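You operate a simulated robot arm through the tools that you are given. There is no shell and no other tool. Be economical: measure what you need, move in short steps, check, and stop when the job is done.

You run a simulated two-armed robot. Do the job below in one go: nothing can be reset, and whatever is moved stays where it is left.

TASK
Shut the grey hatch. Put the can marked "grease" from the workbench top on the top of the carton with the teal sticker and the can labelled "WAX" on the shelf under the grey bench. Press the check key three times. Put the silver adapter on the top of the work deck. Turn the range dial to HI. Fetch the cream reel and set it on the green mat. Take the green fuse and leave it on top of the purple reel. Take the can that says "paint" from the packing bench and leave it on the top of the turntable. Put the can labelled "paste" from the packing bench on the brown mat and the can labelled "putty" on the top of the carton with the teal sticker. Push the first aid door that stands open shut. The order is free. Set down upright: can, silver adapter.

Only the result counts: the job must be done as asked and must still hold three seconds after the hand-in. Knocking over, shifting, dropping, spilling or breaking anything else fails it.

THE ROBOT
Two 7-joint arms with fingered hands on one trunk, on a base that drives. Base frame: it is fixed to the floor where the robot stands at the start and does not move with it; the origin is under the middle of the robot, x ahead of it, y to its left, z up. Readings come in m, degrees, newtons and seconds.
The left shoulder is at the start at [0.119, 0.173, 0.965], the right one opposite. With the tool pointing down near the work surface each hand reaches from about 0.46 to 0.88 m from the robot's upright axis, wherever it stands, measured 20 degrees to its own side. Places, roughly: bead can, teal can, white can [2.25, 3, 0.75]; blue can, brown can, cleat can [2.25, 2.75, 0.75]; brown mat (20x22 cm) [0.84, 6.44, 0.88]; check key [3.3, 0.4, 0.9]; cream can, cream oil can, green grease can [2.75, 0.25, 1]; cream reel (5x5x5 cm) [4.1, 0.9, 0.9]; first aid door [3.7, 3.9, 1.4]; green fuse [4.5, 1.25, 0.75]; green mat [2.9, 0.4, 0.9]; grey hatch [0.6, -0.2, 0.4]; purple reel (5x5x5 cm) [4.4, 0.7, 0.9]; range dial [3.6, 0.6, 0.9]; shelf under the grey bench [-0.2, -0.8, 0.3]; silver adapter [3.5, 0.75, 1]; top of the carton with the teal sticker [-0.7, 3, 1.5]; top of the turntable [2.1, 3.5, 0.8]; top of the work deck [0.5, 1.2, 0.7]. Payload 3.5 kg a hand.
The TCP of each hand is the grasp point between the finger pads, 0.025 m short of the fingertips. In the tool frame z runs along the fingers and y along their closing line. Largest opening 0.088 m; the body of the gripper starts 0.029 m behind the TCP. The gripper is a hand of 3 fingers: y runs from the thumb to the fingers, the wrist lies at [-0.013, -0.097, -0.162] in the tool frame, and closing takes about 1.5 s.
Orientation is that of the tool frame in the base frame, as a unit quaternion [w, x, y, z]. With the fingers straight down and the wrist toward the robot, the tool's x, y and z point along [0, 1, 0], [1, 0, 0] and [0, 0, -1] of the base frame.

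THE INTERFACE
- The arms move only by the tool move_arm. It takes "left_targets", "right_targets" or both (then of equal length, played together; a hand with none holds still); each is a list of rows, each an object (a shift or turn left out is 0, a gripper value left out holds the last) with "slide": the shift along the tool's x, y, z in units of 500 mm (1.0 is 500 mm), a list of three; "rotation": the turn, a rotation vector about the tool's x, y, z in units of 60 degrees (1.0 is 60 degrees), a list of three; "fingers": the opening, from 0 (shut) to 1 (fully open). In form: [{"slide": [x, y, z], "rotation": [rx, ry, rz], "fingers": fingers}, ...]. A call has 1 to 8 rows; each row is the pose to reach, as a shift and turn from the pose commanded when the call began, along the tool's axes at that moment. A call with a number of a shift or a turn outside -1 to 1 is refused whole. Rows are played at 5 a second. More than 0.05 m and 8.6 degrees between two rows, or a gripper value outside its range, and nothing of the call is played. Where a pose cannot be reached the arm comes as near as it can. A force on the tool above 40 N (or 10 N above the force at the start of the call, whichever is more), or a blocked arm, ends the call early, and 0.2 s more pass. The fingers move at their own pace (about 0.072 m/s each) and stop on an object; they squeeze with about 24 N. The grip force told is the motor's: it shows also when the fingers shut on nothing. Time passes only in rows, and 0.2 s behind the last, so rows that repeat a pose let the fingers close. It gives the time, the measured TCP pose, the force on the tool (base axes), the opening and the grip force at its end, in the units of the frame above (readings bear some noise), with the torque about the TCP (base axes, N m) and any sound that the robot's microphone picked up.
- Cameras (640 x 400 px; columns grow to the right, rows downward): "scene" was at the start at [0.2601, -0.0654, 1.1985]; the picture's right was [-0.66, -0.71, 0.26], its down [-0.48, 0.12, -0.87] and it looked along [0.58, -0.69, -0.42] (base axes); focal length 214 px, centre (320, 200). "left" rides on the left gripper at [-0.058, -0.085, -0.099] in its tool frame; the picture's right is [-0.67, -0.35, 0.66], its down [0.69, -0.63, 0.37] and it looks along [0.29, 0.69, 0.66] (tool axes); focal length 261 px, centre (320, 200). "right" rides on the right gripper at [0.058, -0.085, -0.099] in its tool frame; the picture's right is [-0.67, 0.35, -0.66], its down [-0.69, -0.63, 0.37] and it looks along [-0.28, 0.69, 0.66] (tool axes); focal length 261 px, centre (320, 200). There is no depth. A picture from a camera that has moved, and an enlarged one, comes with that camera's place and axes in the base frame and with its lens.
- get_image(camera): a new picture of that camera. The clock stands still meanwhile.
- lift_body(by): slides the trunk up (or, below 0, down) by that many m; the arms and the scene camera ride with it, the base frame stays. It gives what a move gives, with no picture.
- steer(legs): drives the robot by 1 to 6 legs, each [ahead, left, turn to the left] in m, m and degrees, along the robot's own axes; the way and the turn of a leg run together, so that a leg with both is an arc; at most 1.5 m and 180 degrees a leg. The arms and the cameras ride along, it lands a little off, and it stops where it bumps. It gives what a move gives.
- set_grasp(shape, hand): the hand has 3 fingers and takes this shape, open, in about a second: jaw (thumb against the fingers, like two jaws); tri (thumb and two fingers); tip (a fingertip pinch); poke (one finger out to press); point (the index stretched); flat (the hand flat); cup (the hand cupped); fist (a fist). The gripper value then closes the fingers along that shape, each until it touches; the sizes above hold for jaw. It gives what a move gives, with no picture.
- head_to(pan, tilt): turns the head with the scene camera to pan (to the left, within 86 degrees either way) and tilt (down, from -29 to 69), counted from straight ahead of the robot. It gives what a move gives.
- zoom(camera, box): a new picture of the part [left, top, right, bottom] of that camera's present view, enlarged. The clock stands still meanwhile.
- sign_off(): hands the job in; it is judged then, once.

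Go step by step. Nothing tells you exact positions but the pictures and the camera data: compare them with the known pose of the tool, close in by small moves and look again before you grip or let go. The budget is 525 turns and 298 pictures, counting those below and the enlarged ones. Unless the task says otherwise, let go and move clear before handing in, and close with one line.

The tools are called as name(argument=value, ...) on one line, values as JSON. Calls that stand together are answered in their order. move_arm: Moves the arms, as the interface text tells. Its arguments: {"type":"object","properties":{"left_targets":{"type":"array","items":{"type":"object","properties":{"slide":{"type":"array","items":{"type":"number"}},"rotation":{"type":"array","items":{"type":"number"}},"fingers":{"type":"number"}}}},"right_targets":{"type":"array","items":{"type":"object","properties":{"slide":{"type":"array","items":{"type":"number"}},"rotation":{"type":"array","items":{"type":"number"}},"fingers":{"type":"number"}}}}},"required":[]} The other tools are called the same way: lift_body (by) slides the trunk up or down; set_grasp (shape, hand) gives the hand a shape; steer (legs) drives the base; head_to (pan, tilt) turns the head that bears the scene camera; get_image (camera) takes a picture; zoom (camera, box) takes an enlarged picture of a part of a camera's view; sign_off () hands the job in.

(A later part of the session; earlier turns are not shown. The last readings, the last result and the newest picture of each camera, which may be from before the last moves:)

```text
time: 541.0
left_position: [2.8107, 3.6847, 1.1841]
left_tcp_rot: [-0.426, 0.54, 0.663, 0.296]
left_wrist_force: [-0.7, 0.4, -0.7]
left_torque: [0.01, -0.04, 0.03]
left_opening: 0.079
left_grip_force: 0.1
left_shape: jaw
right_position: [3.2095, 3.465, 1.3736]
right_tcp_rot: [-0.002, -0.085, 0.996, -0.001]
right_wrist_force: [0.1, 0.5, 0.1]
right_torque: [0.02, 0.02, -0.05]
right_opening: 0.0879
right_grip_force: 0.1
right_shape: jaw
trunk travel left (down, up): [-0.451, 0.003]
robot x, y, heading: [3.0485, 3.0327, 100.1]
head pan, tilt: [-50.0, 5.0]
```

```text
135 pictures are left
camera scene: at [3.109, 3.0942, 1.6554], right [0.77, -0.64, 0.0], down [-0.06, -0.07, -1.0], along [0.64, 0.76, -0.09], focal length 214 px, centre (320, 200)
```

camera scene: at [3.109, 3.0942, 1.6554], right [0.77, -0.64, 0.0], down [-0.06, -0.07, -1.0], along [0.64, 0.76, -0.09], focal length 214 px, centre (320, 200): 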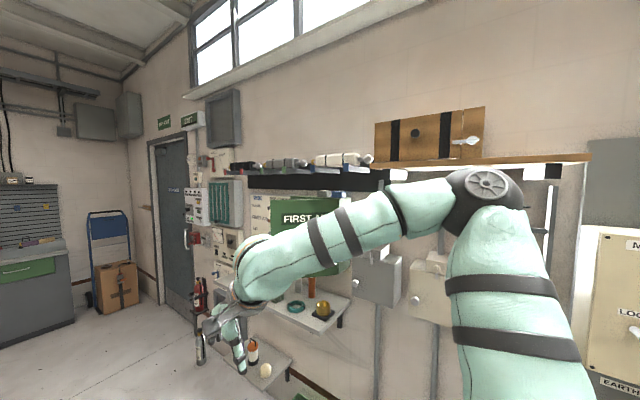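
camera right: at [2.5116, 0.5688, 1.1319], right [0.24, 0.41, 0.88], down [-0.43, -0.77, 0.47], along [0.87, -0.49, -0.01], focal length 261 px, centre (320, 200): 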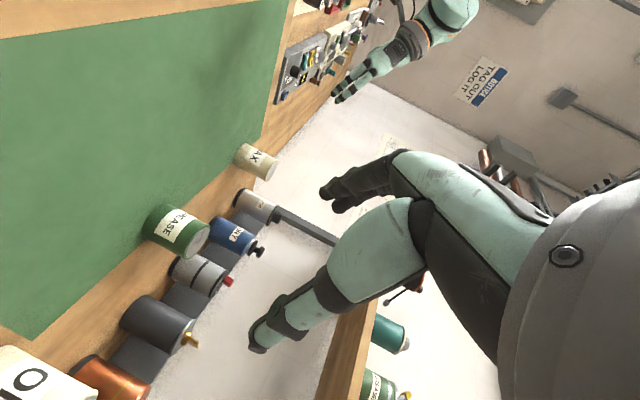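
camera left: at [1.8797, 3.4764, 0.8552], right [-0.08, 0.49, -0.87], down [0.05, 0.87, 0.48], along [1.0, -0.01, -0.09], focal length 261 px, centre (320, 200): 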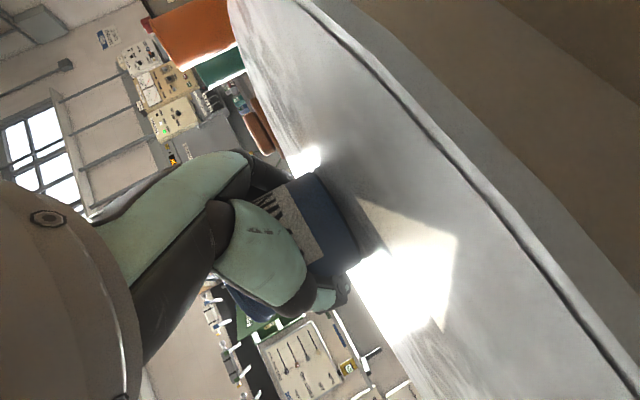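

steer(legs=[[0, 0, -55]])

head_to(pan=10, tilt=5)

get_image(camera="scene")

```text
time: 543.8
left_position: [3.4432, 3.6039, 1.1848]
left_tcp_rot: [-0.242, 0.785, 0.34, 0.459]
left_wrist_force: [0.5, 0.2, -0.2]
left_torque: [-0.01, 0.0, 0.01]
left_opening: 0.0794
left_grip_force: 0.0
left_shape: jaw
right_position: [3.4939, 3.1494, 1.3736]
right_tcp_rot: [-0.002, 0.383, 0.924, 0.001]
right_wrist_force: [-0.3, 0.5, -0.2]
right_torque: [0.0, 0.04, 0.02]
right_opening: 0.088
right_grip_force: 0.0
right_shape: jaw
trunk travel left (down, up): [-0.451, 0.003]
robot x, y, heading: [3.048, 3.0361, 45.1]
head pan, tilt: [-50.0, 5.0]
```

```text
time: 545.1
left_position: [3.4439, 3.6029, 1.1849]
left_tcp_rot: [-0.241, 0.785, 0.34, 0.458]
left_wrist_force: [1.0, 0.1, 0.0]
left_torque: [0.03, -0.02, 0.0]
left_opening: 0.0793
left_grip_force: 0.1
left_shape: jaw
right_position: [3.4937, 3.1493, 1.373]
right_tcp_rot: [-0.001, 0.382, 0.924, 0.001]
right_wrist_force: [0.5, 1.1, -0.2]
right_torque: [-0.01, 0.03, 0.0]
right_opening: 0.0878
right_grip_force: 0.0
right_shape: jaw
trunk travel left (down, up): [-0.451, 0.003]
robot x, y, heading: [3.0464, 3.0307, 44.9]
head pan, tilt: [10.0, 5.0]
```

```text
134 pictures are left
camera scene: at [3.094, 3.1018, 1.6554], right [0.82, -0.57, 0.0], down [-0.05, -0.07, -1.0], along [0.57, 0.82, -0.09], focal length 214 px, centre (320, 200)
```

scene: 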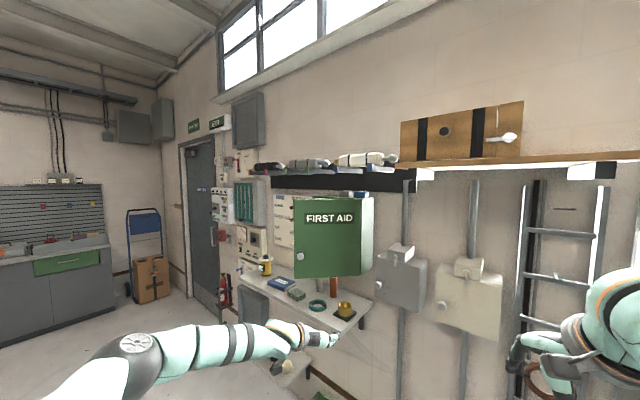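

zoom(camera="scene", box=[240, 160, 420, 300])

```text
2.86 times, centred on (330, 230) of scene
camera zoom: at [3.094, 3.1018, 1.6554], right [0.82, -0.57, 0.0], down [-0.05, -0.07, -1.0], along [0.57, 0.82, -0.09], focal length 613 px, centre (291, 114)
```

zoom: 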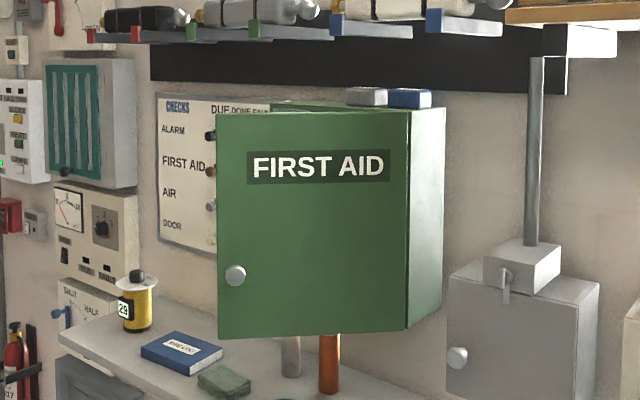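

The door is hinged on its right (south) side and stands about 43° open. I raise the left hand to z 1.4 with closed fingers and push the free edge shut.

move_arm(left_targets=[{"slide": [0.076, -0.006, -0.04], "fingers": 0}, {"slide": [0.152, -0.012, -0.08]}, {"slide": [0.228, -0.018, -0.12]}, {"slide": [0.304, -0.024, -0.16]}, {"slide": [0.379, -0.03, -0.2]}])

steer(legs=[[0.2, 0.095, 0]])

zoom(camera="scene", box=[200, 120, 440, 300])

```text
time: 546.3
left_position: [3.4437, 3.5996, 1.3995]
left_tcp_rot: [-0.243, 0.785, 0.339, 0.459]
left_wrist_force: [0.5, -0.4, -0.3]
left_torque: [-0.03, -0.02, 0.0]
left_opening: 0.0
left_grip_force: 23.4
left_shape: jaw
right_position: [3.4939, 3.1492, 1.3736]
right_tcp_rot: [-0.003, 0.382, 0.924, 0.001]
right_wrist_force: [0.3, -0.2, -0.3]
right_torque: [-0.02, 0.0, 0.05]
right_opening: 0.0878
right_grip_force: 0.1
right_shape: jaw
trunk travel left (down, up): [-0.451, 0.003]
robot x, y, heading: [3.0494, 3.0343, 45.2]
head pan, tilt: [10.0, 5.0]
```

```text
time: 548.0
left_position: [3.5178, 3.8066, 1.4026]
left_tcp_rot: [-0.243, 0.784, 0.339, 0.459]
left_wrist_force: [0.7, -1.0, 0.1]
left_torque: [0.02, 0.0, 0.02]
left_opening: 0.0
left_grip_force: 23.8
left_shape: jaw
right_position: [3.568, 3.3562, 1.3743]
right_tcp_rot: [-0.001, 0.383, 0.924, 0.003]
right_wrist_force: [0.0, -0.1, 0.3]
right_torque: [0.01, -0.02, -0.03]
right_opening: 0.0879
right_grip_force: 0.0
right_shape: jaw
trunk travel left (down, up): [-0.451, 0.003]
robot x, y, heading: [3.1217, 3.2464, 45.2]
head pan, tilt: [10.0, 5.0]
```

```text
2.22 times, centred on (320, 210) of scene
camera zoom: at [3.1673, 3.3073, 1.6557], right [0.82, -0.57, 0.0], down [-0.05, -0.07, -1.0], along [0.57, 0.82, -0.08], focal length 477 px, centre (320, 178)
```

zoom: 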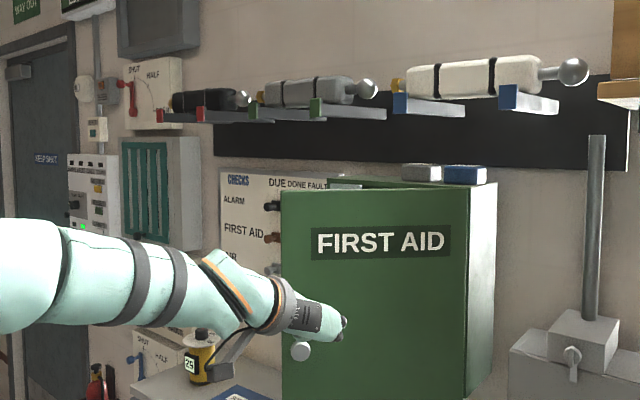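

steer(legs=[[0.2, 0.01, 0]])

zoom(camera="scene", box=[200, 120, 440, 300])

```text
time: 549.6
left_position: [3.6497, 3.9578, 1.4027]
left_tcp_rot: [-0.243, 0.784, 0.34, 0.46]
left_wrist_force: [-0.3, -1.1, 0.3]
left_torque: [-0.01, 0.02, 0.02]
left_opening: 0.0002
left_grip_force: 23.7
left_shape: jaw
right_position: [3.7002, 3.5061, 1.3752]
right_tcp_rot: [-0.001, 0.383, 0.924, 0.003]
right_wrist_force: [0.3, -0.2, 0.2]
right_torque: [0.04, 0.0, 0.03]
right_opening: 0.0877
right_grip_force: 0.1
right_shape: jaw
trunk travel left (down, up): [-0.451, 0.003]
robot x, y, heading: [3.2557, 3.3965, 45.2]
head pan, tilt: [10.0, 5.0]
```

```text
2.22 times, centred on (320, 210) of scene
camera zoom: at [3.2998, 3.4579, 1.6557], right [0.82, -0.57, 0.0], down [-0.05, -0.07, -1.0], along [0.57, 0.82, -0.08], focal length 477 px, centre (320, 178)
```

zoom: 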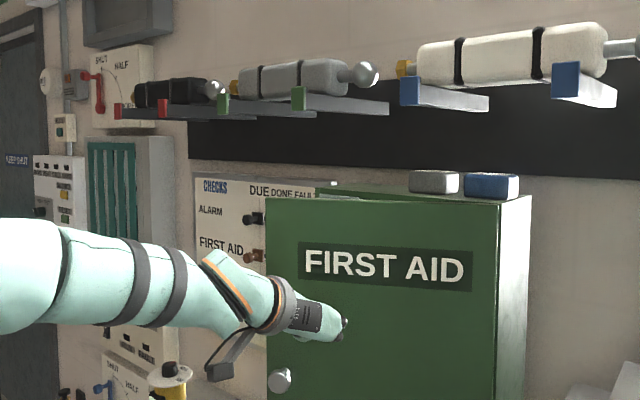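

steer(legs=[[0.1, 0.0, 0]])

get_image(camera="scene")

```text
time: 550.8
left_position: [3.7177, 4.0262, 1.4035]
left_tcp_rot: [-0.243, 0.783, 0.34, 0.46]
left_wrist_force: [-0.1, -0.8, -0.1]
left_torque: [0.01, 0.02, 0.03]
left_opening: 0.0
left_grip_force: 23.7
left_shape: jaw
right_position: [3.7693, 3.5741, 1.3758]
right_tcp_rot: [0.0, 0.383, 0.924, 0.005]
right_wrist_force: [0.6, -0.8, 0.0]
right_torque: [0.01, -0.04, 0.01]
right_opening: 0.0879
right_grip_force: 0.0
right_shape: jaw
trunk travel left (down, up): [-0.451, 0.003]
robot x, y, heading: [3.3272, 3.463, 45.1]
head pan, tilt: [10.0, 5.0]
```

```text
130 pictures are left
camera scene: at [3.367, 3.5254, 1.656], right [0.82, -0.57, 0.0], down [-0.04, -0.07, -1.0], along [0.57, 0.82, -0.08], focal length 214 px, centre (320, 200)
```

scene: 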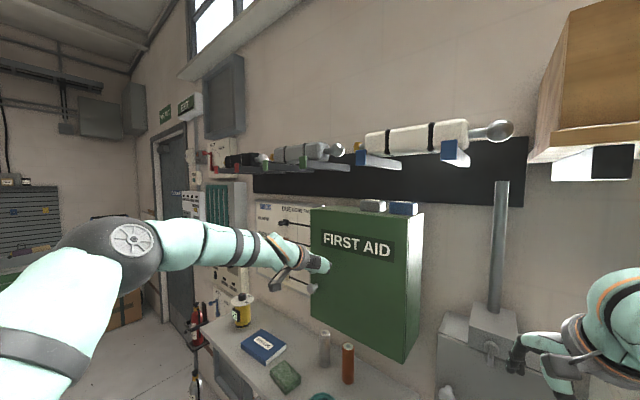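

zoom(camera="scene", box=[220, 170, 460, 370])

```text
2.00 times, centred on (340, 270) of scene
camera zoom: at [3.367, 3.5254, 1.656], right [0.82, -0.57, 0.0], down [-0.04, -0.07, -1.0], along [0.57, 0.82, -0.08], focal length 429 px, centre (280, 60)
```

zoom: 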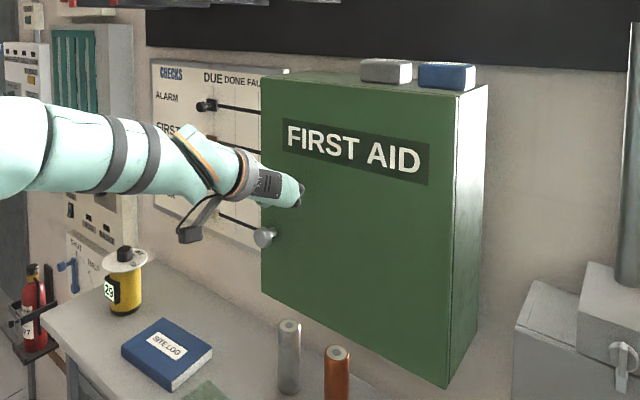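

move_arm(left_targets=[{"slide": [0.01, 0, 0.02]}, {"slide": [0.02, 0, 0.04]}, {"slide": [0.03, 0, 0.06]}, {"slide": [0.04, 0, 0.08]}])

zoom(camera="scene", box=[220, 170, 460, 370])

```text
time: 551.8
left_position: [3.7458, 4.063, 1.4035]
left_tcp_rot: [-0.242, 0.783, 0.34, 0.461]
left_wrist_force: [-19.8, -11.6, 2.1]
left_torque: [-0.02, 0.09, 0.14]
left_opening: 0.0
left_grip_force: 24.0
left_shape: jaw
right_position: [3.7683, 3.5786, 1.3755]
right_tcp_rot: [0.0, 0.382, 0.924, 0.004]
right_wrist_force: [-0.6, -0.1, 0.3]
right_torque: [-0.02, -0.03, 0.0]
right_opening: 0.0881
right_grip_force: 0.0
right_shape: jaw
trunk travel left (down, up): [-0.451, 0.003]
robot x, y, heading: [3.3282, 3.4672, 44.9]
head pan, tilt: [10.0, 5.0]
```

```text
2.00 times, centred on (340, 270) of scene
camera zoom: at [3.3662, 3.5297, 1.6558], right [0.82, -0.57, 0.0], down [-0.04, -0.07, -1.0], along [0.57, 0.82, -0.08], focal length 429 px, centre (280, 60)
```

zoom: 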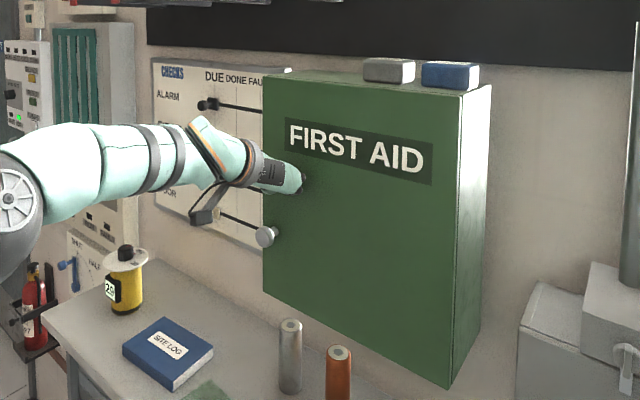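

steer(legs=[[-0.4, 0, 0]])

zoom(camera="scene", box=[240, 150, 440, 310])

```text
time: 554.3
left_position: [3.472, 3.7825, 1.3973]
left_tcp_rot: [-0.241, 0.786, 0.339, 0.457]
left_wrist_force: [0.6, 0.8, 0.4]
left_torque: [0.02, 0.03, 0.0]
left_opening: 0.0003
left_grip_force: 24.1
left_shape: jaw
right_position: [3.4919, 3.2982, 1.3735]
right_tcp_rot: [-0.002, 0.382, 0.924, 0.0]
right_wrist_force: [-0.2, 0.6, 0.8]
right_torque: [-0.01, 0.0, -0.01]
right_opening: 0.0878
right_grip_force: 0.0
right_shape: jaw
trunk travel left (down, up): [-0.451, 0.003]
robot x, y, heading: [3.0453, 3.1791, 45.2]
head pan, tilt: [10.0, 5.0]
```

```text
2.50 times, centred on (340, 230) of scene
camera zoom: at [3.0926, 3.2503, 1.6551], right [0.82, -0.57, 0.0], down [-0.05, -0.07, -1.0], along [0.57, 0.82, -0.09], focal length 536 px, centre (270, 125)
```

zoom: 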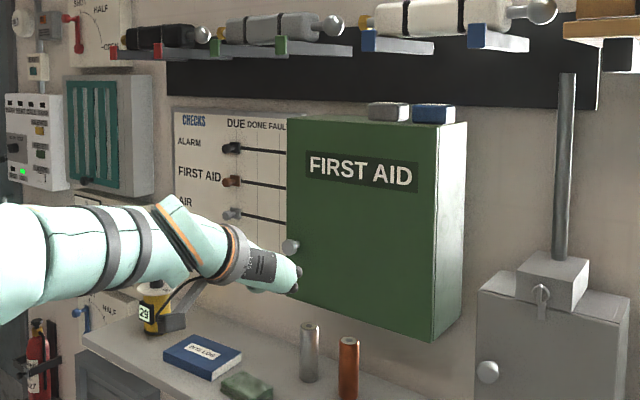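

The first aid door is shut. Next is PASTE, from the east side of the packing bench.

steer(legs=[[0, 0, 75], [0, 0, 76], [-0.135, -0.325, 0]])

move_arm(left_targets=[{"slide": [-0.084, 0.006, 0.044], "fingers": 1}, {"slide": [-0.167, 0.013, 0.088]}, {"slide": [-0.25, 0.02, 0.132]}, {"slide": [-0.334, 0.026, 0.176]}, {"slide": [-0.415, 0.033, 0.22]}])

head_to(pan=5, tilt=35)

get_image(camera="scene")

```text
time: 563.1
left_position: [2.4206, 3.2071, 1.3981]
left_tcp_rot: [-0.504, -0.132, 0.845, -0.117]
left_wrist_force: [-0.3, -0.3, 0.0]
left_torque: [0.02, 0.03, 0.01]
left_opening: 0.0
left_grip_force: 24.1
left_shape: jaw
right_position: [2.6378, 3.6407, 1.3742]
right_tcp_rot: [0.0, 0.798, -0.602, 0.001]
right_wrist_force: [0.8, -0.3, 0.6]
right_torque: [0.04, 0.02, 0.0]
right_opening: 0.0879
right_grip_force: 0.1
right_shape: jaw
trunk travel left (down, up): [-0.451, 0.003]
robot x, y, heading: [3.0849, 3.5336, -164.1]
head pan, tilt: [10.0, 5.0]
```

```text
time: 564.3
left_position: [2.4174, 3.2083, 1.1604]
left_tcp_rot: [-0.503, -0.131, 0.846, -0.119]
left_wrist_force: [0.0, 0.7, -0.2]
left_torque: [0.0, 0.03, 0.01]
left_opening: 0.0876
left_grip_force: 0.1
left_shape: jaw
right_position: [2.6374, 3.6426, 1.3744]
right_tcp_rot: [0.001, 0.798, -0.603, 0.002]
right_wrist_force: [-0.1, -0.1, -0.2]
right_torque: [0.02, 0.0, -0.02]
right_opening: 0.0881
right_grip_force: 0.0
right_shape: jaw
trunk travel left (down, up): [-0.451, 0.003]
robot x, y, heading: [3.0819, 3.5326, -163.9]
head pan, tilt: [10.0, 5.0]
```

```text
time: 565.2
left_position: [2.4199, 3.211, 1.163]
left_tcp_rot: [-0.505, -0.133, 0.845, -0.119]
left_wrist_force: [0.5, 0.5, -0.6]
left_torque: [0.01, 0.0, 0.0]
left_opening: 0.0875
left_grip_force: 0.0
left_shape: jaw
right_position: [2.6389, 3.6446, 1.374]
right_tcp_rot: [0.002, 0.798, -0.603, 0.001]
right_wrist_force: [0.1, -0.2, -0.1]
right_torque: [0.02, -0.01, -0.03]
right_opening: 0.0877
right_grip_force: 0.0
right_shape: jaw
trunk travel left (down, up): [-0.451, 0.003]
robot x, y, heading: [3.0816, 3.5279, -164.2]
head pan, tilt: [5.0, 35.0]
```

```text
126 pictures are left
camera scene: at [3.0113, 3.5009, 1.6073], right [-0.36, 0.93, 0.0], down [0.54, 0.21, -0.82], along [-0.77, -0.29, -0.57], focal length 214 px, centre (320, 200)
```

scene: 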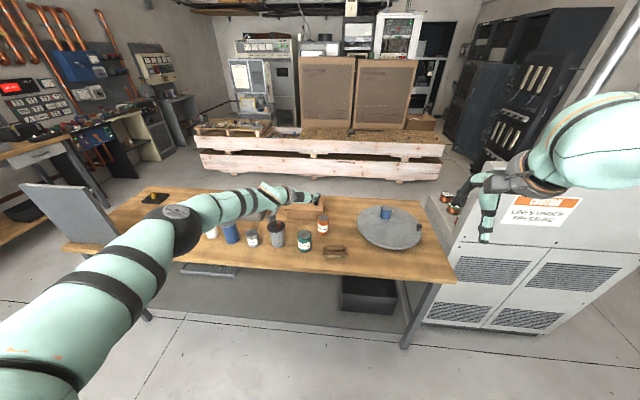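

steer(legs=[[-0.12, 0, 0]])

lift_body(by=-0.33)

zoom(camera="scene", box=[200, 20, 440, 200])

get_image(camera="left")

```text
time: 566.5
left_position: [2.5295, 3.2423, 1.159]
left_tcp_rot: [-0.503, -0.131, 0.846, -0.118]
left_wrist_force: [0.8, 0.3, 0.3]
left_torque: [-0.01, 0.01, 0.0]
left_opening: 0.0876
left_grip_force: 0.0
left_shape: jaw
right_position: [2.7485, 3.6761, 1.371]
right_tcp_rot: [0.0, 0.798, -0.603, 0.002]
right_wrist_force: [-0.6, 0.4, 0.0]
right_torque: [-0.01, -0.03, 0.02]
right_opening: 0.0879
right_grip_force: 0.0
right_shape: jaw
trunk travel left (down, up): [-0.451, 0.003]
robot x, y, heading: [3.1993, 3.562, -163.9]
head pan, tilt: [5.0, 35.0]
```

```text
time: 569.7
left_position: [2.5344, 3.2447, 0.8337]
left_tcp_rot: [-0.504, -0.131, 0.845, -0.119]
left_wrist_force: [0.2, -0.1, -0.1]
left_torque: [0.02, 0.02, 0.02]
left_opening: 0.0879
left_grip_force: 0.0
left_shape: jaw
right_position: [2.7537, 3.6787, 1.0439]
right_tcp_rot: [0.002, 0.797, -0.604, 0.001]
right_wrist_force: [-0.2, -0.6, -0.1]
right_torque: [-0.03, -0.02, 0.0]
right_opening: 0.0876
right_grip_force: 0.1
right_shape: jaw
trunk travel left (down, up): [-0.121, 0.333]
robot x, y, heading: [3.1977, 3.5633, -164.4]
head pan, tilt: [5.0, 35.0]
```

```text
2.22 times, centred on (320, 110) of scene
camera zoom: at [2.985, 3.4934, 1.2244], right [-0.35, 0.94, -0.03], down [0.74, 0.26, -0.62], along [-0.57, -0.24, -0.78], focal length 477 px, centre (320, 400)
```

zoom: 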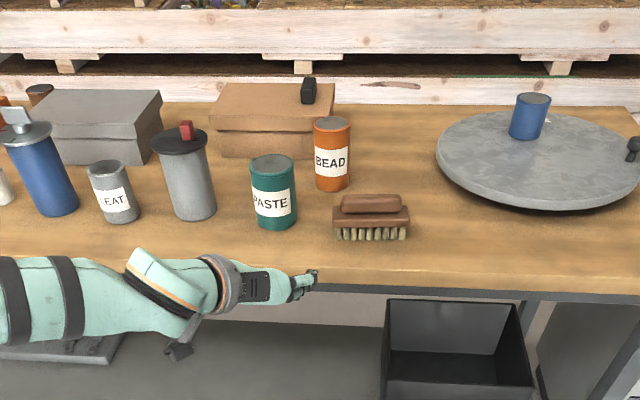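

```text
124 pictures are left
camera left: at [2.6726, 3.2032, 0.834], right [-0.12, -0.48, -0.87], down [-0.4, -0.78, 0.48], along [-0.91, 0.4, -0.1], focal length 261 px, centre (320, 200)
```

left: 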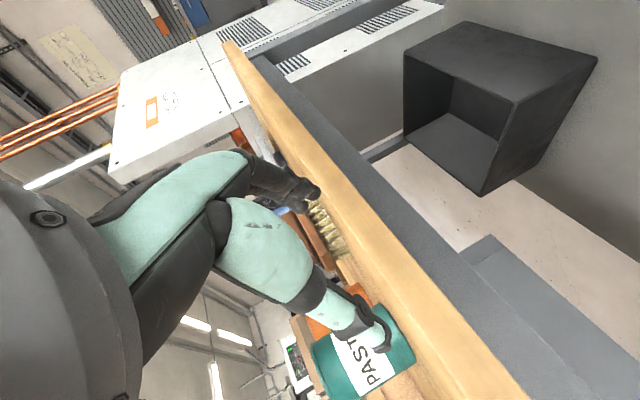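

steer(legs=[[0.12, 0.015, 0]])

get_image(camera="left")

```text
time: 571.0
left_position: [2.422, 3.196, 0.831]
left_tcp_rot: [-0.505, -0.131, 0.845, -0.119]
left_wrist_force: [0.8, 0.4, 0.0]
left_torque: [-0.02, 0.0, -0.01]
left_opening: 0.0877
left_grip_force: 0.0
left_shape: jaw
right_position: [2.6425, 3.6306, 1.0433]
right_tcp_rot: [0.001, 0.798, -0.603, 0.002]
right_wrist_force: [1.4, -0.3, -0.1]
right_torque: [-0.02, 0.05, -0.02]
right_opening: 0.0881
right_grip_force: 0.1
right_shape: jaw
trunk travel left (down, up): [-0.121, 0.333]
robot x, y, heading: [3.0855, 3.5143, -164.1]
head pan, tilt: [5.0, 35.0]
```

```text
123 pictures are left
camera left: at [2.5603, 3.1551, 0.8333], right [-0.11, -0.48, -0.87], down [-0.4, -0.78, 0.48], along [-0.91, 0.4, -0.1], focal length 261 px, centre (320, 200)
```

left: 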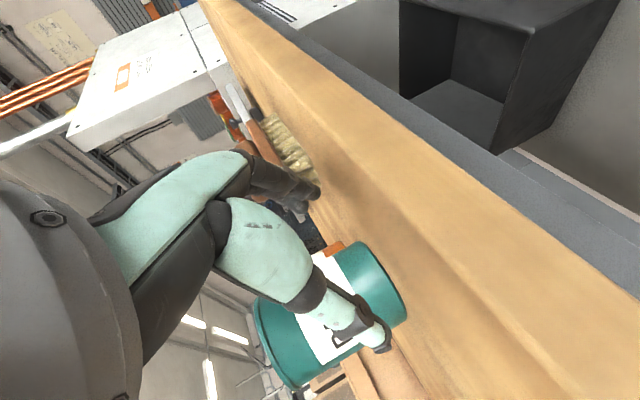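

steer(legs=[[0.084, 0.0097, 0]])

get_image(camera="left")

```text
time: 572.1
left_position: [2.3442, 3.164, 0.8306]
left_tcp_rot: [-0.504, -0.132, 0.846, -0.119]
left_wrist_force: [-0.1, -0.5, -0.7]
left_torque: [0.01, -0.02, 0.01]
left_opening: 0.0882
left_grip_force: 0.0
left_shape: jaw
right_position: [2.5628, 3.5972, 1.0436]
right_tcp_rot: [0.001, 0.798, -0.603, 0.002]
right_wrist_force: [0.2, -0.6, -0.2]
right_torque: [0.0, -0.02, 0.0]
right_opening: 0.0879
right_grip_force: 0.0
right_shape: jaw
trunk travel left (down, up): [-0.121, 0.333]
robot x, y, heading: [3.0088, 3.4812, -164.1]
head pan, tilt: [5.0, 35.0]
```

```text
122 pictures are left
camera left: at [2.4818, 3.1227, 0.8329], right [-0.11, -0.48, -0.87], down [-0.4, -0.78, 0.48], along [-0.91, 0.4, -0.1], focal length 261 px, centre (320, 200)
```

left: 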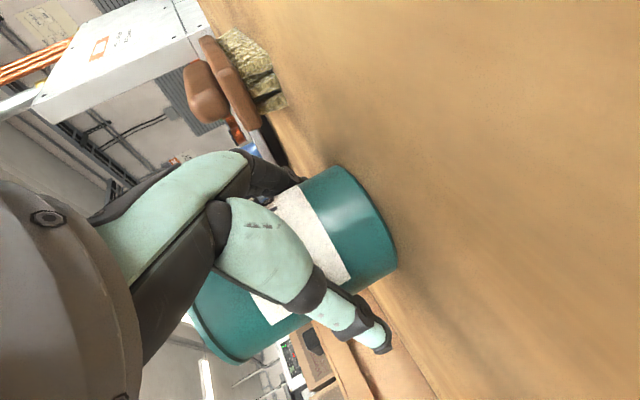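

move_arm(left_targets=[{"fingers": 0}, {"fingers": 0}, {"fingers": 0}, {"fingers": 0}, {"fingers": 0}, {"fingers": 0}, {"fingers": 0}, {"fingers": 0}])

move_arm(left_targets=[{"slide": [0.06, 0, -0.032]}, {"slide": [0.12, 0, -0.064]}, {"slide": [0.18, 0, -0.095]}, {"slide": [0.26, 0, -0.138]}])

get_image(camera="left")

```text
time: 573.9
left_position: [2.3434, 3.1645, 0.8323]
left_tcp_rot: [-0.505, -0.131, 0.845, -0.119]
left_wrist_force: [-1.3, -1.4, 1.8]
left_torque: [0.04, 0.05, 0.03]
left_opening: 0.0514
left_grip_force: 23.9
left_shape: jaw
right_position: [2.5644, 3.5969, 1.0438]
right_tcp_rot: [0.001, 0.798, -0.603, 0.001]
right_wrist_force: [-0.2, 0.1, 0.0]
right_torque: [-0.01, 0.02, -0.01]
right_opening: 0.0877
right_grip_force: 0.3
right_shape: jaw
trunk travel left (down, up): [-0.121, 0.333]
robot x, y, heading: [3.0074, 3.4817, -163.9]
head pan, tilt: [5.0, 35.0]
```

```text
time: 574.9
left_position: [2.3423, 3.1744, 0.9801]
left_tcp_rot: [-0.505, -0.13, 0.845, -0.119]
left_wrist_force: [-0.5, 1.3, -2.6]
left_torque: [-0.03, 0.01, 0.02]
left_opening: 0.051
left_grip_force: 24.5
left_shape: jaw
right_position: [2.5642, 3.5991, 1.0439]
right_tcp_rot: [0.002, 0.798, -0.603, 0.001]
right_wrist_force: [0.6, -0.3, -0.5]
right_torque: [0.01, 0.0, 0.0]
right_opening: 0.0877
right_grip_force: 0.0
right_shape: jaw
trunk travel left (down, up): [-0.121, 0.333]
robot x, y, heading: [3.0113, 3.4797, -164.1]
head pan, tilt: [5.0, 35.0]
```

```text
121 pictures are left
camera left: at [2.4812, 3.1329, 0.981], right [-0.11, -0.48, -0.87], down [-0.4, -0.78, 0.48], along [-0.91, 0.4, -0.1], focal length 261 px, centre (320, 200)
```

left: 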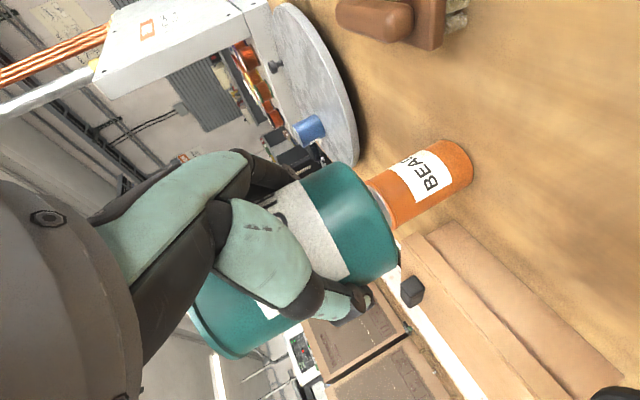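

lift_body(by=0.33)

steer(legs=[[-0.12, 0, 0], [0, 0, -90], [1.3, 0, 0]])

head_to(pan=20, tilt=20)

get_image(camera="scene")

```text
time: 578.1
left_position: [2.3408, 3.174, 1.3089]
left_tcp_rot: [-0.504, -0.131, 0.845, -0.119]
left_wrist_force: [0.4, -0.3, -3.3]
left_torque: [0.04, 0.01, -0.03]
left_opening: 0.0507
left_grip_force: 23.7
left_shape: jaw
right_position: [2.5627, 3.5967, 1.3737]
right_tcp_rot: [0.001, 0.798, -0.602, 0.001]
right_wrist_force: [0.4, -0.3, 0.4]
right_torque: [-0.04, -0.03, 0.01]
right_opening: 0.0877
right_grip_force: 0.0
right_shape: jaw
trunk travel left (down, up): [-0.451, 0.003]
robot x, y, heading: [3.0055, 3.4816, -164.1]
head pan, tilt: [5.0, 35.0]
```

```text
time: 589.3
left_position: [2.4706, 5.4242, 1.3093]
left_tcp_rot: [-0.441, 0.505, 0.69, 0.274]
left_wrist_force: [0.6, 0.2, -2.2]
left_torque: [0.01, 0.02, -0.03]
left_opening: 0.0499
left_grip_force: 24.1
left_shape: jaw
right_position: [2.8939, 5.2012, 1.3743]
right_tcp_rot: [-0.002, -0.137, 0.991, 0.0]
right_wrist_force: [-1.6, -0.7, 0.2]
right_torque: [-0.02, -0.06, 0.0]
right_opening: 0.0879
right_grip_force: 0.1
right_shape: jaw
trunk travel left (down, up): [-0.451, 0.003]
robot x, y, heading: [2.7762, 4.7571, 105.9]
head pan, tilt: [5.0, 35.0]
```

```text
time: 590.0
left_position: [2.4708, 5.4264, 1.3089]
left_tcp_rot: [-0.44, 0.506, 0.69, 0.274]
left_wrist_force: [0.2, 0.1, -3.3]
left_torque: [0.01, 0.01, -0.01]
left_opening: 0.0498
left_grip_force: 23.7
left_shape: jaw
right_position: [2.894, 5.2019, 1.3736]
right_tcp_rot: [-0.002, -0.137, 0.991, 0.0]
right_wrist_force: [0.4, -0.8, 0.5]
right_torque: [-0.01, 0.01, 0.0]
right_opening: 0.088
right_grip_force: 0.1
right_shape: jaw
trunk travel left (down, up): [-0.451, 0.003]
robot x, y, heading: [2.7738, 4.7566, 105.9]
head pan, tilt: [20.0, 20.0]
```

```text
120 pictures are left
camera scene: at [2.725, 4.8236, 1.6309], right [0.81, 0.58, 0.0], down [0.2, -0.28, -0.94], along [-0.55, 0.76, -0.34], focal length 214 px, centre (320, 200)
```

scene: 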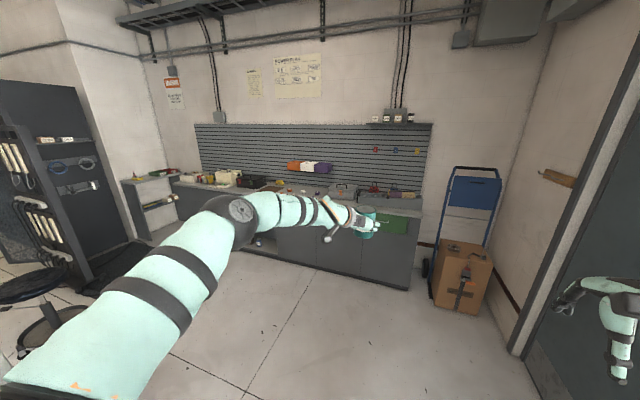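

steer(legs=[[0.6, 0.63, 0], [0.6, 0.63, 0]])

head_to(pan=10, tilt=35)

get_image(camera="scene")

```text
time: 598.8
left_position: [0.9349, 6.224, 1.3097]
left_tcp_rot: [-0.441, 0.506, 0.689, 0.273]
left_wrist_force: [0.5, 0.3, -2.5]
left_torque: [-0.02, 0.0, 0.03]
left_opening: 0.0499
left_grip_force: 24.0
left_shape: jaw
right_position: [1.3582, 6.002, 1.3742]
right_tcp_rot: [-0.003, -0.138, 0.99, 0.0]
right_wrist_force: [-0.1, 0.1, -0.3]
right_torque: [-0.03, -0.02, -0.03]
right_opening: 0.0879
right_grip_force: 0.0
right_shape: jaw
trunk travel left (down, up): [-0.451, 0.003]
robot x, y, heading: [1.2404, 5.554, 105.6]
head pan, tilt: [20.0, 20.0]
```

```text
time: 599.6
left_position: [0.9339, 6.2236, 1.3085]
left_tcp_rot: [-0.441, 0.505, 0.69, 0.274]
left_wrist_force: [0.5, 0.4, -3.0]
left_torque: [0.01, 0.01, 0.01]
left_opening: 0.0499
left_grip_force: 24.1
left_shape: jaw
right_position: [1.3571, 6.0024, 1.3735]
right_tcp_rot: [-0.001, -0.137, 0.991, 0.0]
right_wrist_force: [0.6, -1.0, 0.3]
right_torque: [0.01, -0.02, 0.0]
right_opening: 0.0877
right_grip_force: 0.1
right_shape: jaw
trunk travel left (down, up): [-0.451, 0.003]
robot x, y, heading: [1.2408, 5.5538, 105.9]
head pan, tilt: [10.0, 35.0]
```

```text
119 pictures are left
camera scene: at [1.2056, 5.6263, 1.6072], right [0.9, 0.44, 0.0], down [0.25, -0.52, -0.82], along [-0.36, 0.74, -0.57], focal length 214 px, centre (320, 200)
```

scene: 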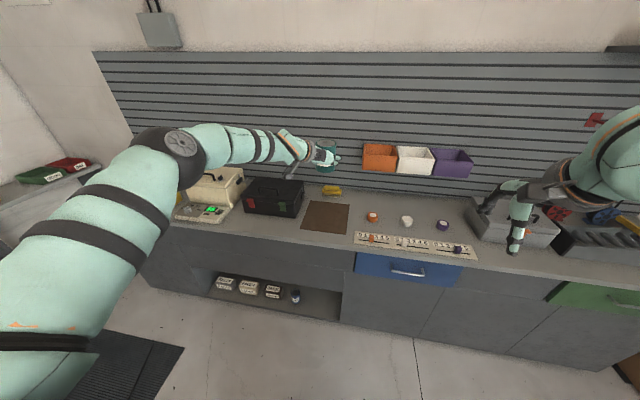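

lift_body(by=-0.33)

steer(legs=[[0.225, 0.026, 0]])

get_image(camera="left")

get_image(camera="scene")

```text
time: 602.8
left_position: [0.9328, 6.2232, 0.98]
left_tcp_rot: [-0.441, 0.505, 0.69, 0.273]
left_wrist_force: [0.7, 0.3, -2.9]
left_torque: [-0.01, -0.04, 0.01]
left_opening: 0.0496
left_grip_force: 23.8
left_shape: jaw
right_position: [1.357, 6.0015, 1.0441]
right_tcp_rot: [-0.003, -0.138, 0.99, 0.001]
right_wrist_force: [-0.4, 0.2, 0.7]
right_torque: [-0.01, 0.0, 0.01]
right_opening: 0.0881
right_grip_force: 0.0
right_shape: jaw
trunk travel left (down, up): [-0.121, 0.333]
robot x, y, heading: [1.2425, 5.5554, 105.9]
head pan, tilt: [10.0, 35.0]
```

```text
time: 604.5
left_position: [0.8467, 6.435, 0.9793]
left_tcp_rot: [-0.441, 0.505, 0.69, 0.274]
left_wrist_force: [-0.2, -0.4, -3.2]
left_torque: [0.02, -0.01, 0.05]
left_opening: 0.0498
left_grip_force: 23.9
left_shape: jaw
right_position: [1.2706, 6.2121, 1.0435]
right_tcp_rot: [-0.002, -0.138, 0.99, -0.001]
right_wrist_force: [0.0, 0.3, -0.5]
right_torque: [-0.02, 0.03, -0.01]
right_opening: 0.0878
right_grip_force: 0.1
right_shape: jaw
trunk travel left (down, up): [-0.121, 0.333]
robot x, y, heading: [1.1544, 5.7667, 106.2]
head pan, tilt: [10.0, 35.0]
```

```text
118 pictures are left
camera left: at [0.8068, 6.2979, 0.9799], right [-0.48, 0.11, -0.87], down [-0.78, 0.4, 0.48], along [0.4, 0.91, -0.1], focal length 261 px, centre (320, 200)
```

left: 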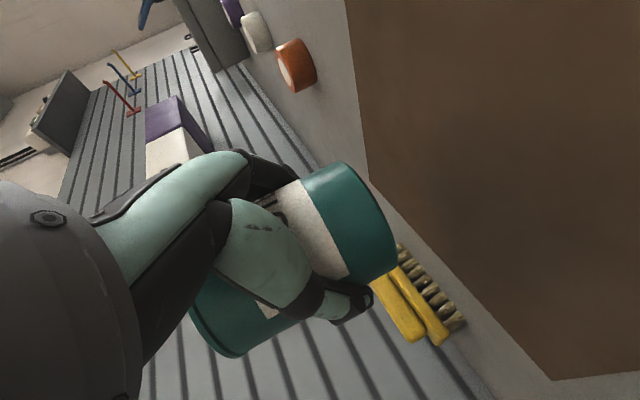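

```text
117 pictures are left
camera scene: at [1.0779, 5.9794, 1.2245], right [0.9, 0.43, -0.05], down [0.31, -0.72, -0.62], along [-0.3, 0.55, -0.78], focal length 214 px, centre (320, 200)
```

scene: 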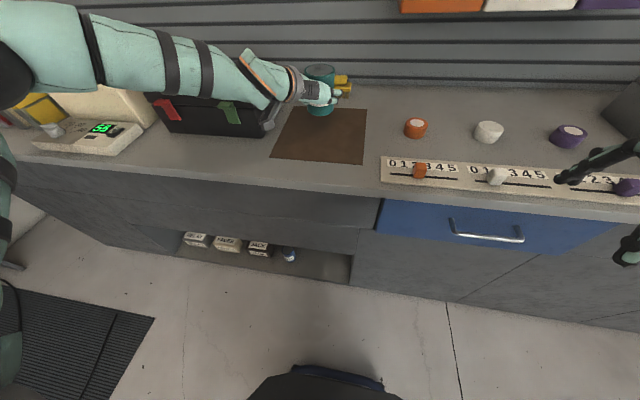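

move_arm(left_targets=[{"slide": [-0.035, 0.003, 0.019]}, {"slide": [-0.07, 0.006, 0.037]}, {"slide": [-0.083, 0.007, 0.044]}, {"slide": [-0.092, 0.007, 0.049]}, {"slide": [-0.1, 0.008, 0.053]}, {"slide": [-0.107, 0.008, 0.057]}])

```text
time: 605.9
left_position: [0.8464, 6.435, 0.9173]
left_tcp_rot: [-0.44, 0.505, 0.691, 0.274]
left_wrist_force: [-0.4, 0.0, -2.6]
left_torque: [0.02, -0.02, 0.0]
left_opening: 0.0493
left_grip_force: 23.8
left_shape: jaw
right_position: [1.2694, 6.213, 1.0437]
right_tcp_rot: [-0.002, -0.138, 0.99, 0.0]
right_wrist_force: [1.1, 0.6, -0.1]
right_torque: [-0.03, 0.07, -0.01]
right_opening: 0.088
right_grip_force: 0.1
right_shape: jaw
trunk travel left (down, up): [-0.121, 0.333]
robot x, y, heading: [1.1549, 5.7641, 105.6]
head pan, tilt: [10.0, 35.0]
```

move_arm(left_targets=[{"slide": [-0.009, 0.001, 0.005]}, {"slide": [-0.016, 0.001, 0.009]}, {"slide": [-0.023, 0.002, 0.012]}, {"slide": [-0.03, 0.002, 0.016]}])

get_image(camera="left")

```text
time: 606.9
left_position: [0.8466, 6.4334, 0.9065]
left_tcp_rot: [-0.444, 0.503, 0.689, 0.276]
left_wrist_force: [-4.8, 6.2, 28.4]
left_torque: [0.49, -0.42, 0.16]
left_opening: 0.0495
left_grip_force: 24.0
left_shape: jaw
right_position: [1.2721, 6.2088, 1.0456]
right_tcp_rot: [-0.002, -0.138, 0.99, 0.002]
right_wrist_force: [-0.8, -0.5, 0.2]
right_torque: [-0.01, 0.01, 0.03]
right_opening: 0.0878
right_grip_force: 0.0
right_shape: jaw
trunk travel left (down, up): [-0.121, 0.333]
robot x, y, heading: [1.151, 5.7633, 105.9]
head pan, tilt: [10.0, 35.0]
```

```text
116 pictures are left
camera left: at [0.8071, 6.2961, 0.9072], right [-0.48, 0.12, -0.87], down [-0.78, 0.39, 0.49], along [0.4, 0.91, -0.09], focal length 261 px, centre (320, 200)
```

left: 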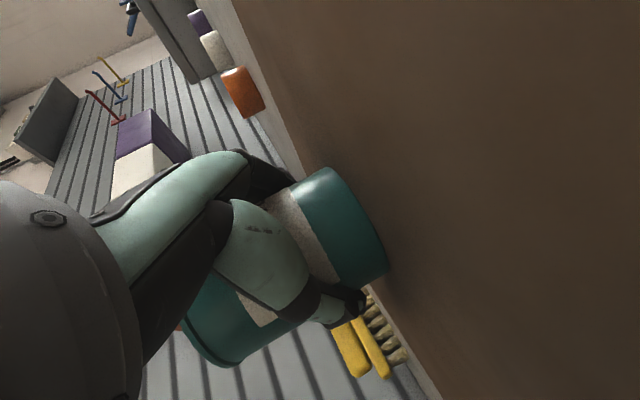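

Contact made on the mat. I relieve the pressure a little, release and back off.

move_arm(left_targets=[{"slide": [0.007, 0, -0.004]}, {"slide": [0.008, 0, -0.004], "fingers": 0.7}, {"slide": [0.008, 0, -0.004], "fingers": 0.95}, {"slide": [0.008, 0, -0.004], "fingers": 0.95}, {"slide": [0.008, 0, -0.004], "fingers": 0.95}])

steer(legs=[[-0.25, -0.028, 0]])

get_image(camera="scene")

```text
time: 608.1
left_position: [0.8465, 6.4353, 0.9041]
left_tcp_rot: [-0.44, 0.505, 0.69, 0.274]
left_wrist_force: [-0.2, -0.3, -0.3]
left_torque: [-0.04, -0.01, -0.01]
left_opening: 0.0834
left_grip_force: 0.0
left_shape: jaw
right_position: [1.27, 6.2118, 1.0428]
right_tcp_rot: [-0.001, -0.137, 0.991, 0.0]
right_wrist_force: [0.3, -0.3, 0.0]
right_torque: [0.02, 0.01, -0.03]
right_opening: 0.0879
right_grip_force: 0.1
right_shape: jaw
trunk travel left (down, up): [-0.121, 0.333]
robot x, y, heading: [1.1536, 5.7668, 106.3]
head pan, tilt: [10.0, 35.0]
```

```text
time: 610.0
left_position: [0.9416, 6.2015, 0.9057]
left_tcp_rot: [-0.441, 0.505, 0.69, 0.273]
left_wrist_force: [0.1, 0.2, 0.0]
left_torque: [0.04, 0.02, -0.01]
left_opening: 0.0836
left_grip_force: 0.0
left_shape: jaw
right_position: [1.3648, 5.9783, 1.0444]
right_tcp_rot: [-0.002, -0.138, 0.99, 0.0]
right_wrist_force: [0.4, -0.5, -0.4]
right_torque: [0.03, 0.0, 0.0]
right_opening: 0.0878
right_grip_force: 0.1
right_shape: jaw
trunk travel left (down, up): [-0.121, 0.333]
robot x, y, heading: [1.2511, 5.5307, 106.2]
head pan, tilt: [10.0, 35.0]
```

```text
115 pictures are left
camera scene: at [1.1735, 5.7448, 1.2245], right [0.9, 0.43, -0.05], down [0.31, -0.72, -0.62], along [-0.3, 0.55, -0.78], focal length 214 px, centre (320, 200)
```

scene: 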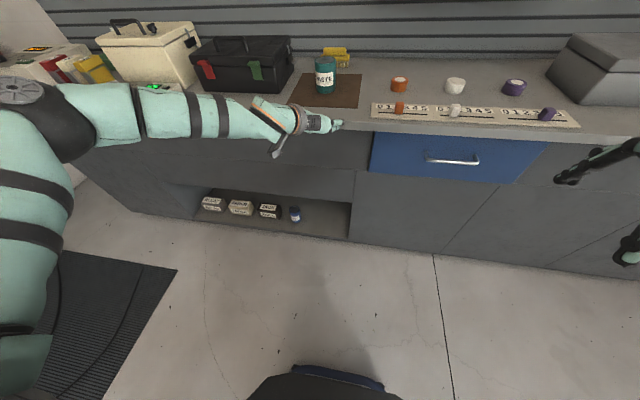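

PASTE is on the brown mat. I go back for PUTTY.

lift_body(by=0.33)

steer(legs=[[-0.6, -0.63, 0], [-0.57, -0.62, 0], [0, 0, 90], [0, 1.0, 0], [0.0, 0.76, 0]])

head_to(pan=5, tilt=35)

get_image(camera="scene")

```text
time: 613.2
left_position: [0.9416, 6.2011, 1.2356]
left_tcp_rot: [-0.441, 0.505, 0.69, 0.273]
left_wrist_force: [0.2, -0.1, 0.7]
left_torque: [-0.02, 0.03, -0.01]
left_opening: 0.0835
left_grip_force: 0.1
left_shape: jaw
right_position: [1.3641, 5.9785, 1.3744]
right_tcp_rot: [-0.002, -0.138, 0.99, 0.0]
right_wrist_force: [0.1, -0.6, -0.3]
right_torque: [-0.02, -0.01, 0.0]
right_opening: 0.0877
right_grip_force: 0.0
right_shape: jaw
trunk travel left (down, up): [-0.451, 0.003]
robot x, y, heading: [1.251, 5.5318, 105.9]
head pan, tilt: [10.0, 35.0]
```

```text
time: 634.2
left_position: [2.5901, 2.7601, 1.2354]
left_tcp_rot: [-0.505, -0.13, 0.845, -0.119]
left_wrist_force: [0.6, -0.3, 0.4]
left_torque: [-0.01, 0.0, -0.01]
left_opening: 0.0837
left_grip_force: 0.1
left_shape: jaw
right_position: [2.8139, 3.1842, 1.3742]
right_tcp_rot: [0.002, 0.798, -0.603, 0.001]
right_wrist_force: [0.5, -0.8, -0.4]
right_torque: [-0.01, -0.01, 0.0]
right_opening: 0.0879
right_grip_force: 0.0
right_shape: jaw
trunk travel left (down, up): [-0.451, 0.003]
robot x, y, heading: [3.2581, 3.0671, -164.1]
head pan, tilt: [10.0, 35.0]
```

```text
time: 634.9
left_position: [2.5893, 2.7578, 1.2352]
left_tcp_rot: [-0.505, -0.13, 0.845, -0.118]
left_wrist_force: [-0.4, -0.9, 1.0]
left_torque: [-0.01, -0.03, 0.02]
left_opening: 0.0832
left_grip_force: 0.0
left_shape: jaw
right_position: [2.8136, 3.1836, 1.3741]
right_tcp_rot: [0.002, 0.797, -0.603, 0.002]
right_wrist_force: [-0.2, -0.2, 0.4]
right_torque: [0.02, 0.03, -0.01]
right_opening: 0.0879
right_grip_force: 0.0
right_shape: jaw
trunk travel left (down, up): [-0.451, 0.003]
robot x, y, heading: [3.2602, 3.0667, -164.2]
head pan, tilt: [5.0, 35.0]
```

```text
114 pictures are left
camera scene: at [3.1854, 3.0386, 1.6072], right [-0.36, 0.93, 0.0], down [0.54, 0.2, -0.82], along [-0.77, -0.29, -0.57], focal length 214 px, centre (320, 200)
```

scene: 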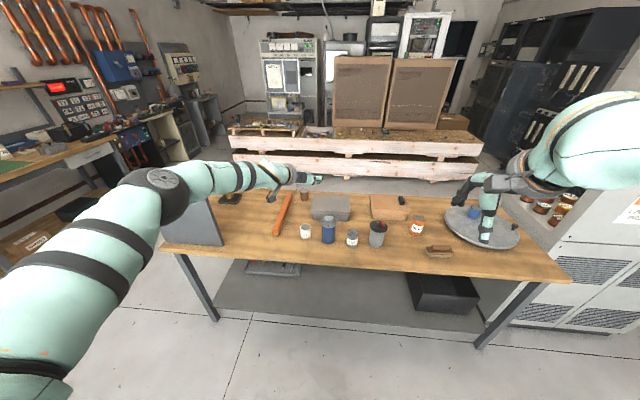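

lift_body(by=-0.33)

move_arm(left_targets=[{"slide": [-0.06, 0.005, 0.032], "fingers": 1}, {"slide": [-0.123, 0.01, 0.066]}])

zoom(camera="scene", box=[200, 20, 440, 200])

get_image(camera="left")

```text
time: 638.1
left_position: [2.5903, 2.7568, 0.905]
left_tcp_rot: [-0.505, -0.129, 0.845, -0.118]
left_wrist_force: [-0.2, -0.8, 0.2]
left_torque: [-0.01, 0.0, -0.02]
left_opening: 0.0833
left_grip_force: 0.1
left_shape: jaw
right_position: [2.8134, 3.1822, 1.0437]
right_tcp_rot: [0.002, 0.797, -0.604, 0.0]
right_wrist_force: [0.9, -0.1, -0.1]
right_torque: [0.02, -0.04, -0.03]
right_opening: 0.0879
right_grip_force: 0.2
right_shape: jaw
trunk travel left (down, up): [-0.121, 0.333]
robot x, y, heading: [3.2617, 3.0626, -164.0]
head pan, tilt: [5.0, 35.0]
```

```text
time: 638.7
left_position: [2.5898, 2.7586, 0.8352]
left_tcp_rot: [-0.504, -0.131, 0.845, -0.118]
left_wrist_force: [-0.2, -0.1, 0.1]
left_torque: [0.02, 0.02, -0.01]
left_opening: 0.0877
left_grip_force: 0.0
left_shape: jaw
right_position: [2.8126, 3.1825, 1.0423]
right_tcp_rot: [0.001, 0.797, -0.604, 0.002]
right_wrist_force: [-0.2, -0.8, -0.5]
right_torque: [0.0, 0.0, -0.02]
right_opening: 0.088
right_grip_force: 0.1
right_shape: jaw
trunk travel left (down, up): [-0.121, 0.333]
robot x, y, heading: [3.2564, 3.0643, -164.0]
head pan, tilt: [5.0, 35.0]
```

```text
2.22 times, centred on (320, 110) of scene
camera zoom: at [3.0429, 2.9969, 1.2241], right [-0.35, 0.94, -0.02], down [0.74, 0.26, -0.62], along [-0.57, -0.24, -0.78], focal length 477 px, centre (320, 400)
```

zoom: 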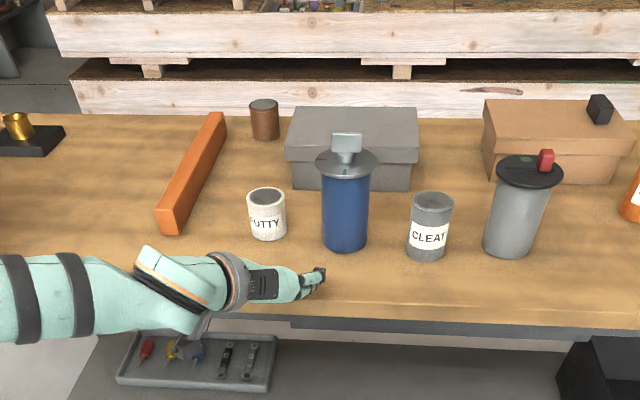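

```text
112 pictures are left
camera left: at [2.7268, 2.7168, 0.8361], right [-0.11, -0.48, -0.87], down [-0.4, -0.78, 0.48], along [-0.91, 0.4, -0.1], focal length 261 px, centre (320, 200)
```

left: 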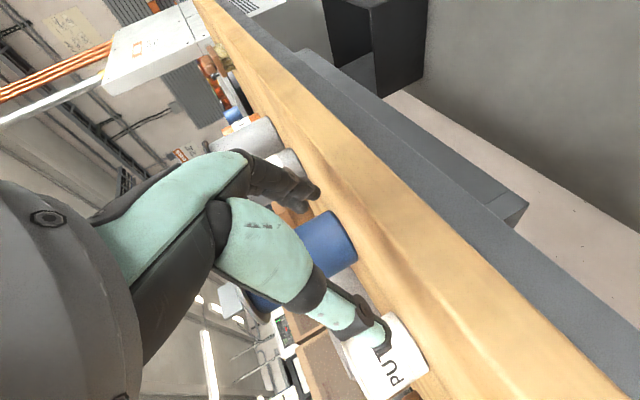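

steer(legs=[[0, 0.025, 0], [0.1, 0.012, 0]])

get_image(camera="left")

```text
time: 640.3
left_position: [2.503, 2.6955, 0.8352]
left_tcp_rot: [-0.505, -0.13, 0.845, -0.119]
left_wrist_force: [-0.2, 0.0, 0.0]
left_torque: [0.03, 0.02, 0.0]
left_opening: 0.0877
left_grip_force: 0.0
left_shape: jaw
right_position: [2.7264, 3.1196, 1.0431]
right_tcp_rot: [0.001, 0.797, -0.604, 0.002]
right_wrist_force: [0.3, 0.5, -0.1]
right_torque: [0.0, -0.01, -0.03]
right_opening: 0.0882
right_grip_force: 0.1
right_shape: jaw
trunk travel left (down, up): [-0.121, 0.333]
robot x, y, heading: [3.1722, 3.0043, -164.4]
head pan, tilt: [5.0, 35.0]
```

```text
111 pictures are left
camera left: at [2.641, 2.6542, 0.8366], right [-0.11, -0.48, -0.87], down [-0.4, -0.78, 0.48], along [-0.91, 0.4, -0.1], focal length 261 px, centre (320, 200)
```

left: 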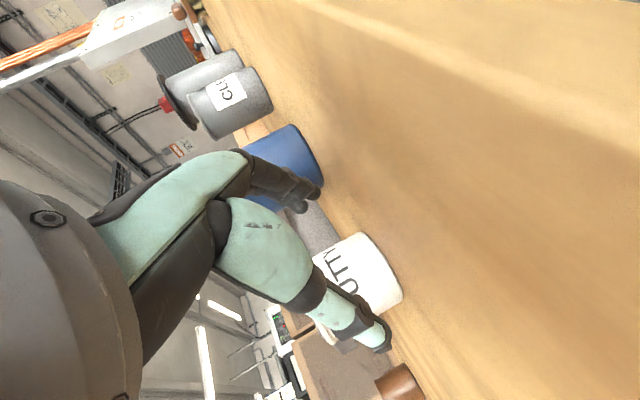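

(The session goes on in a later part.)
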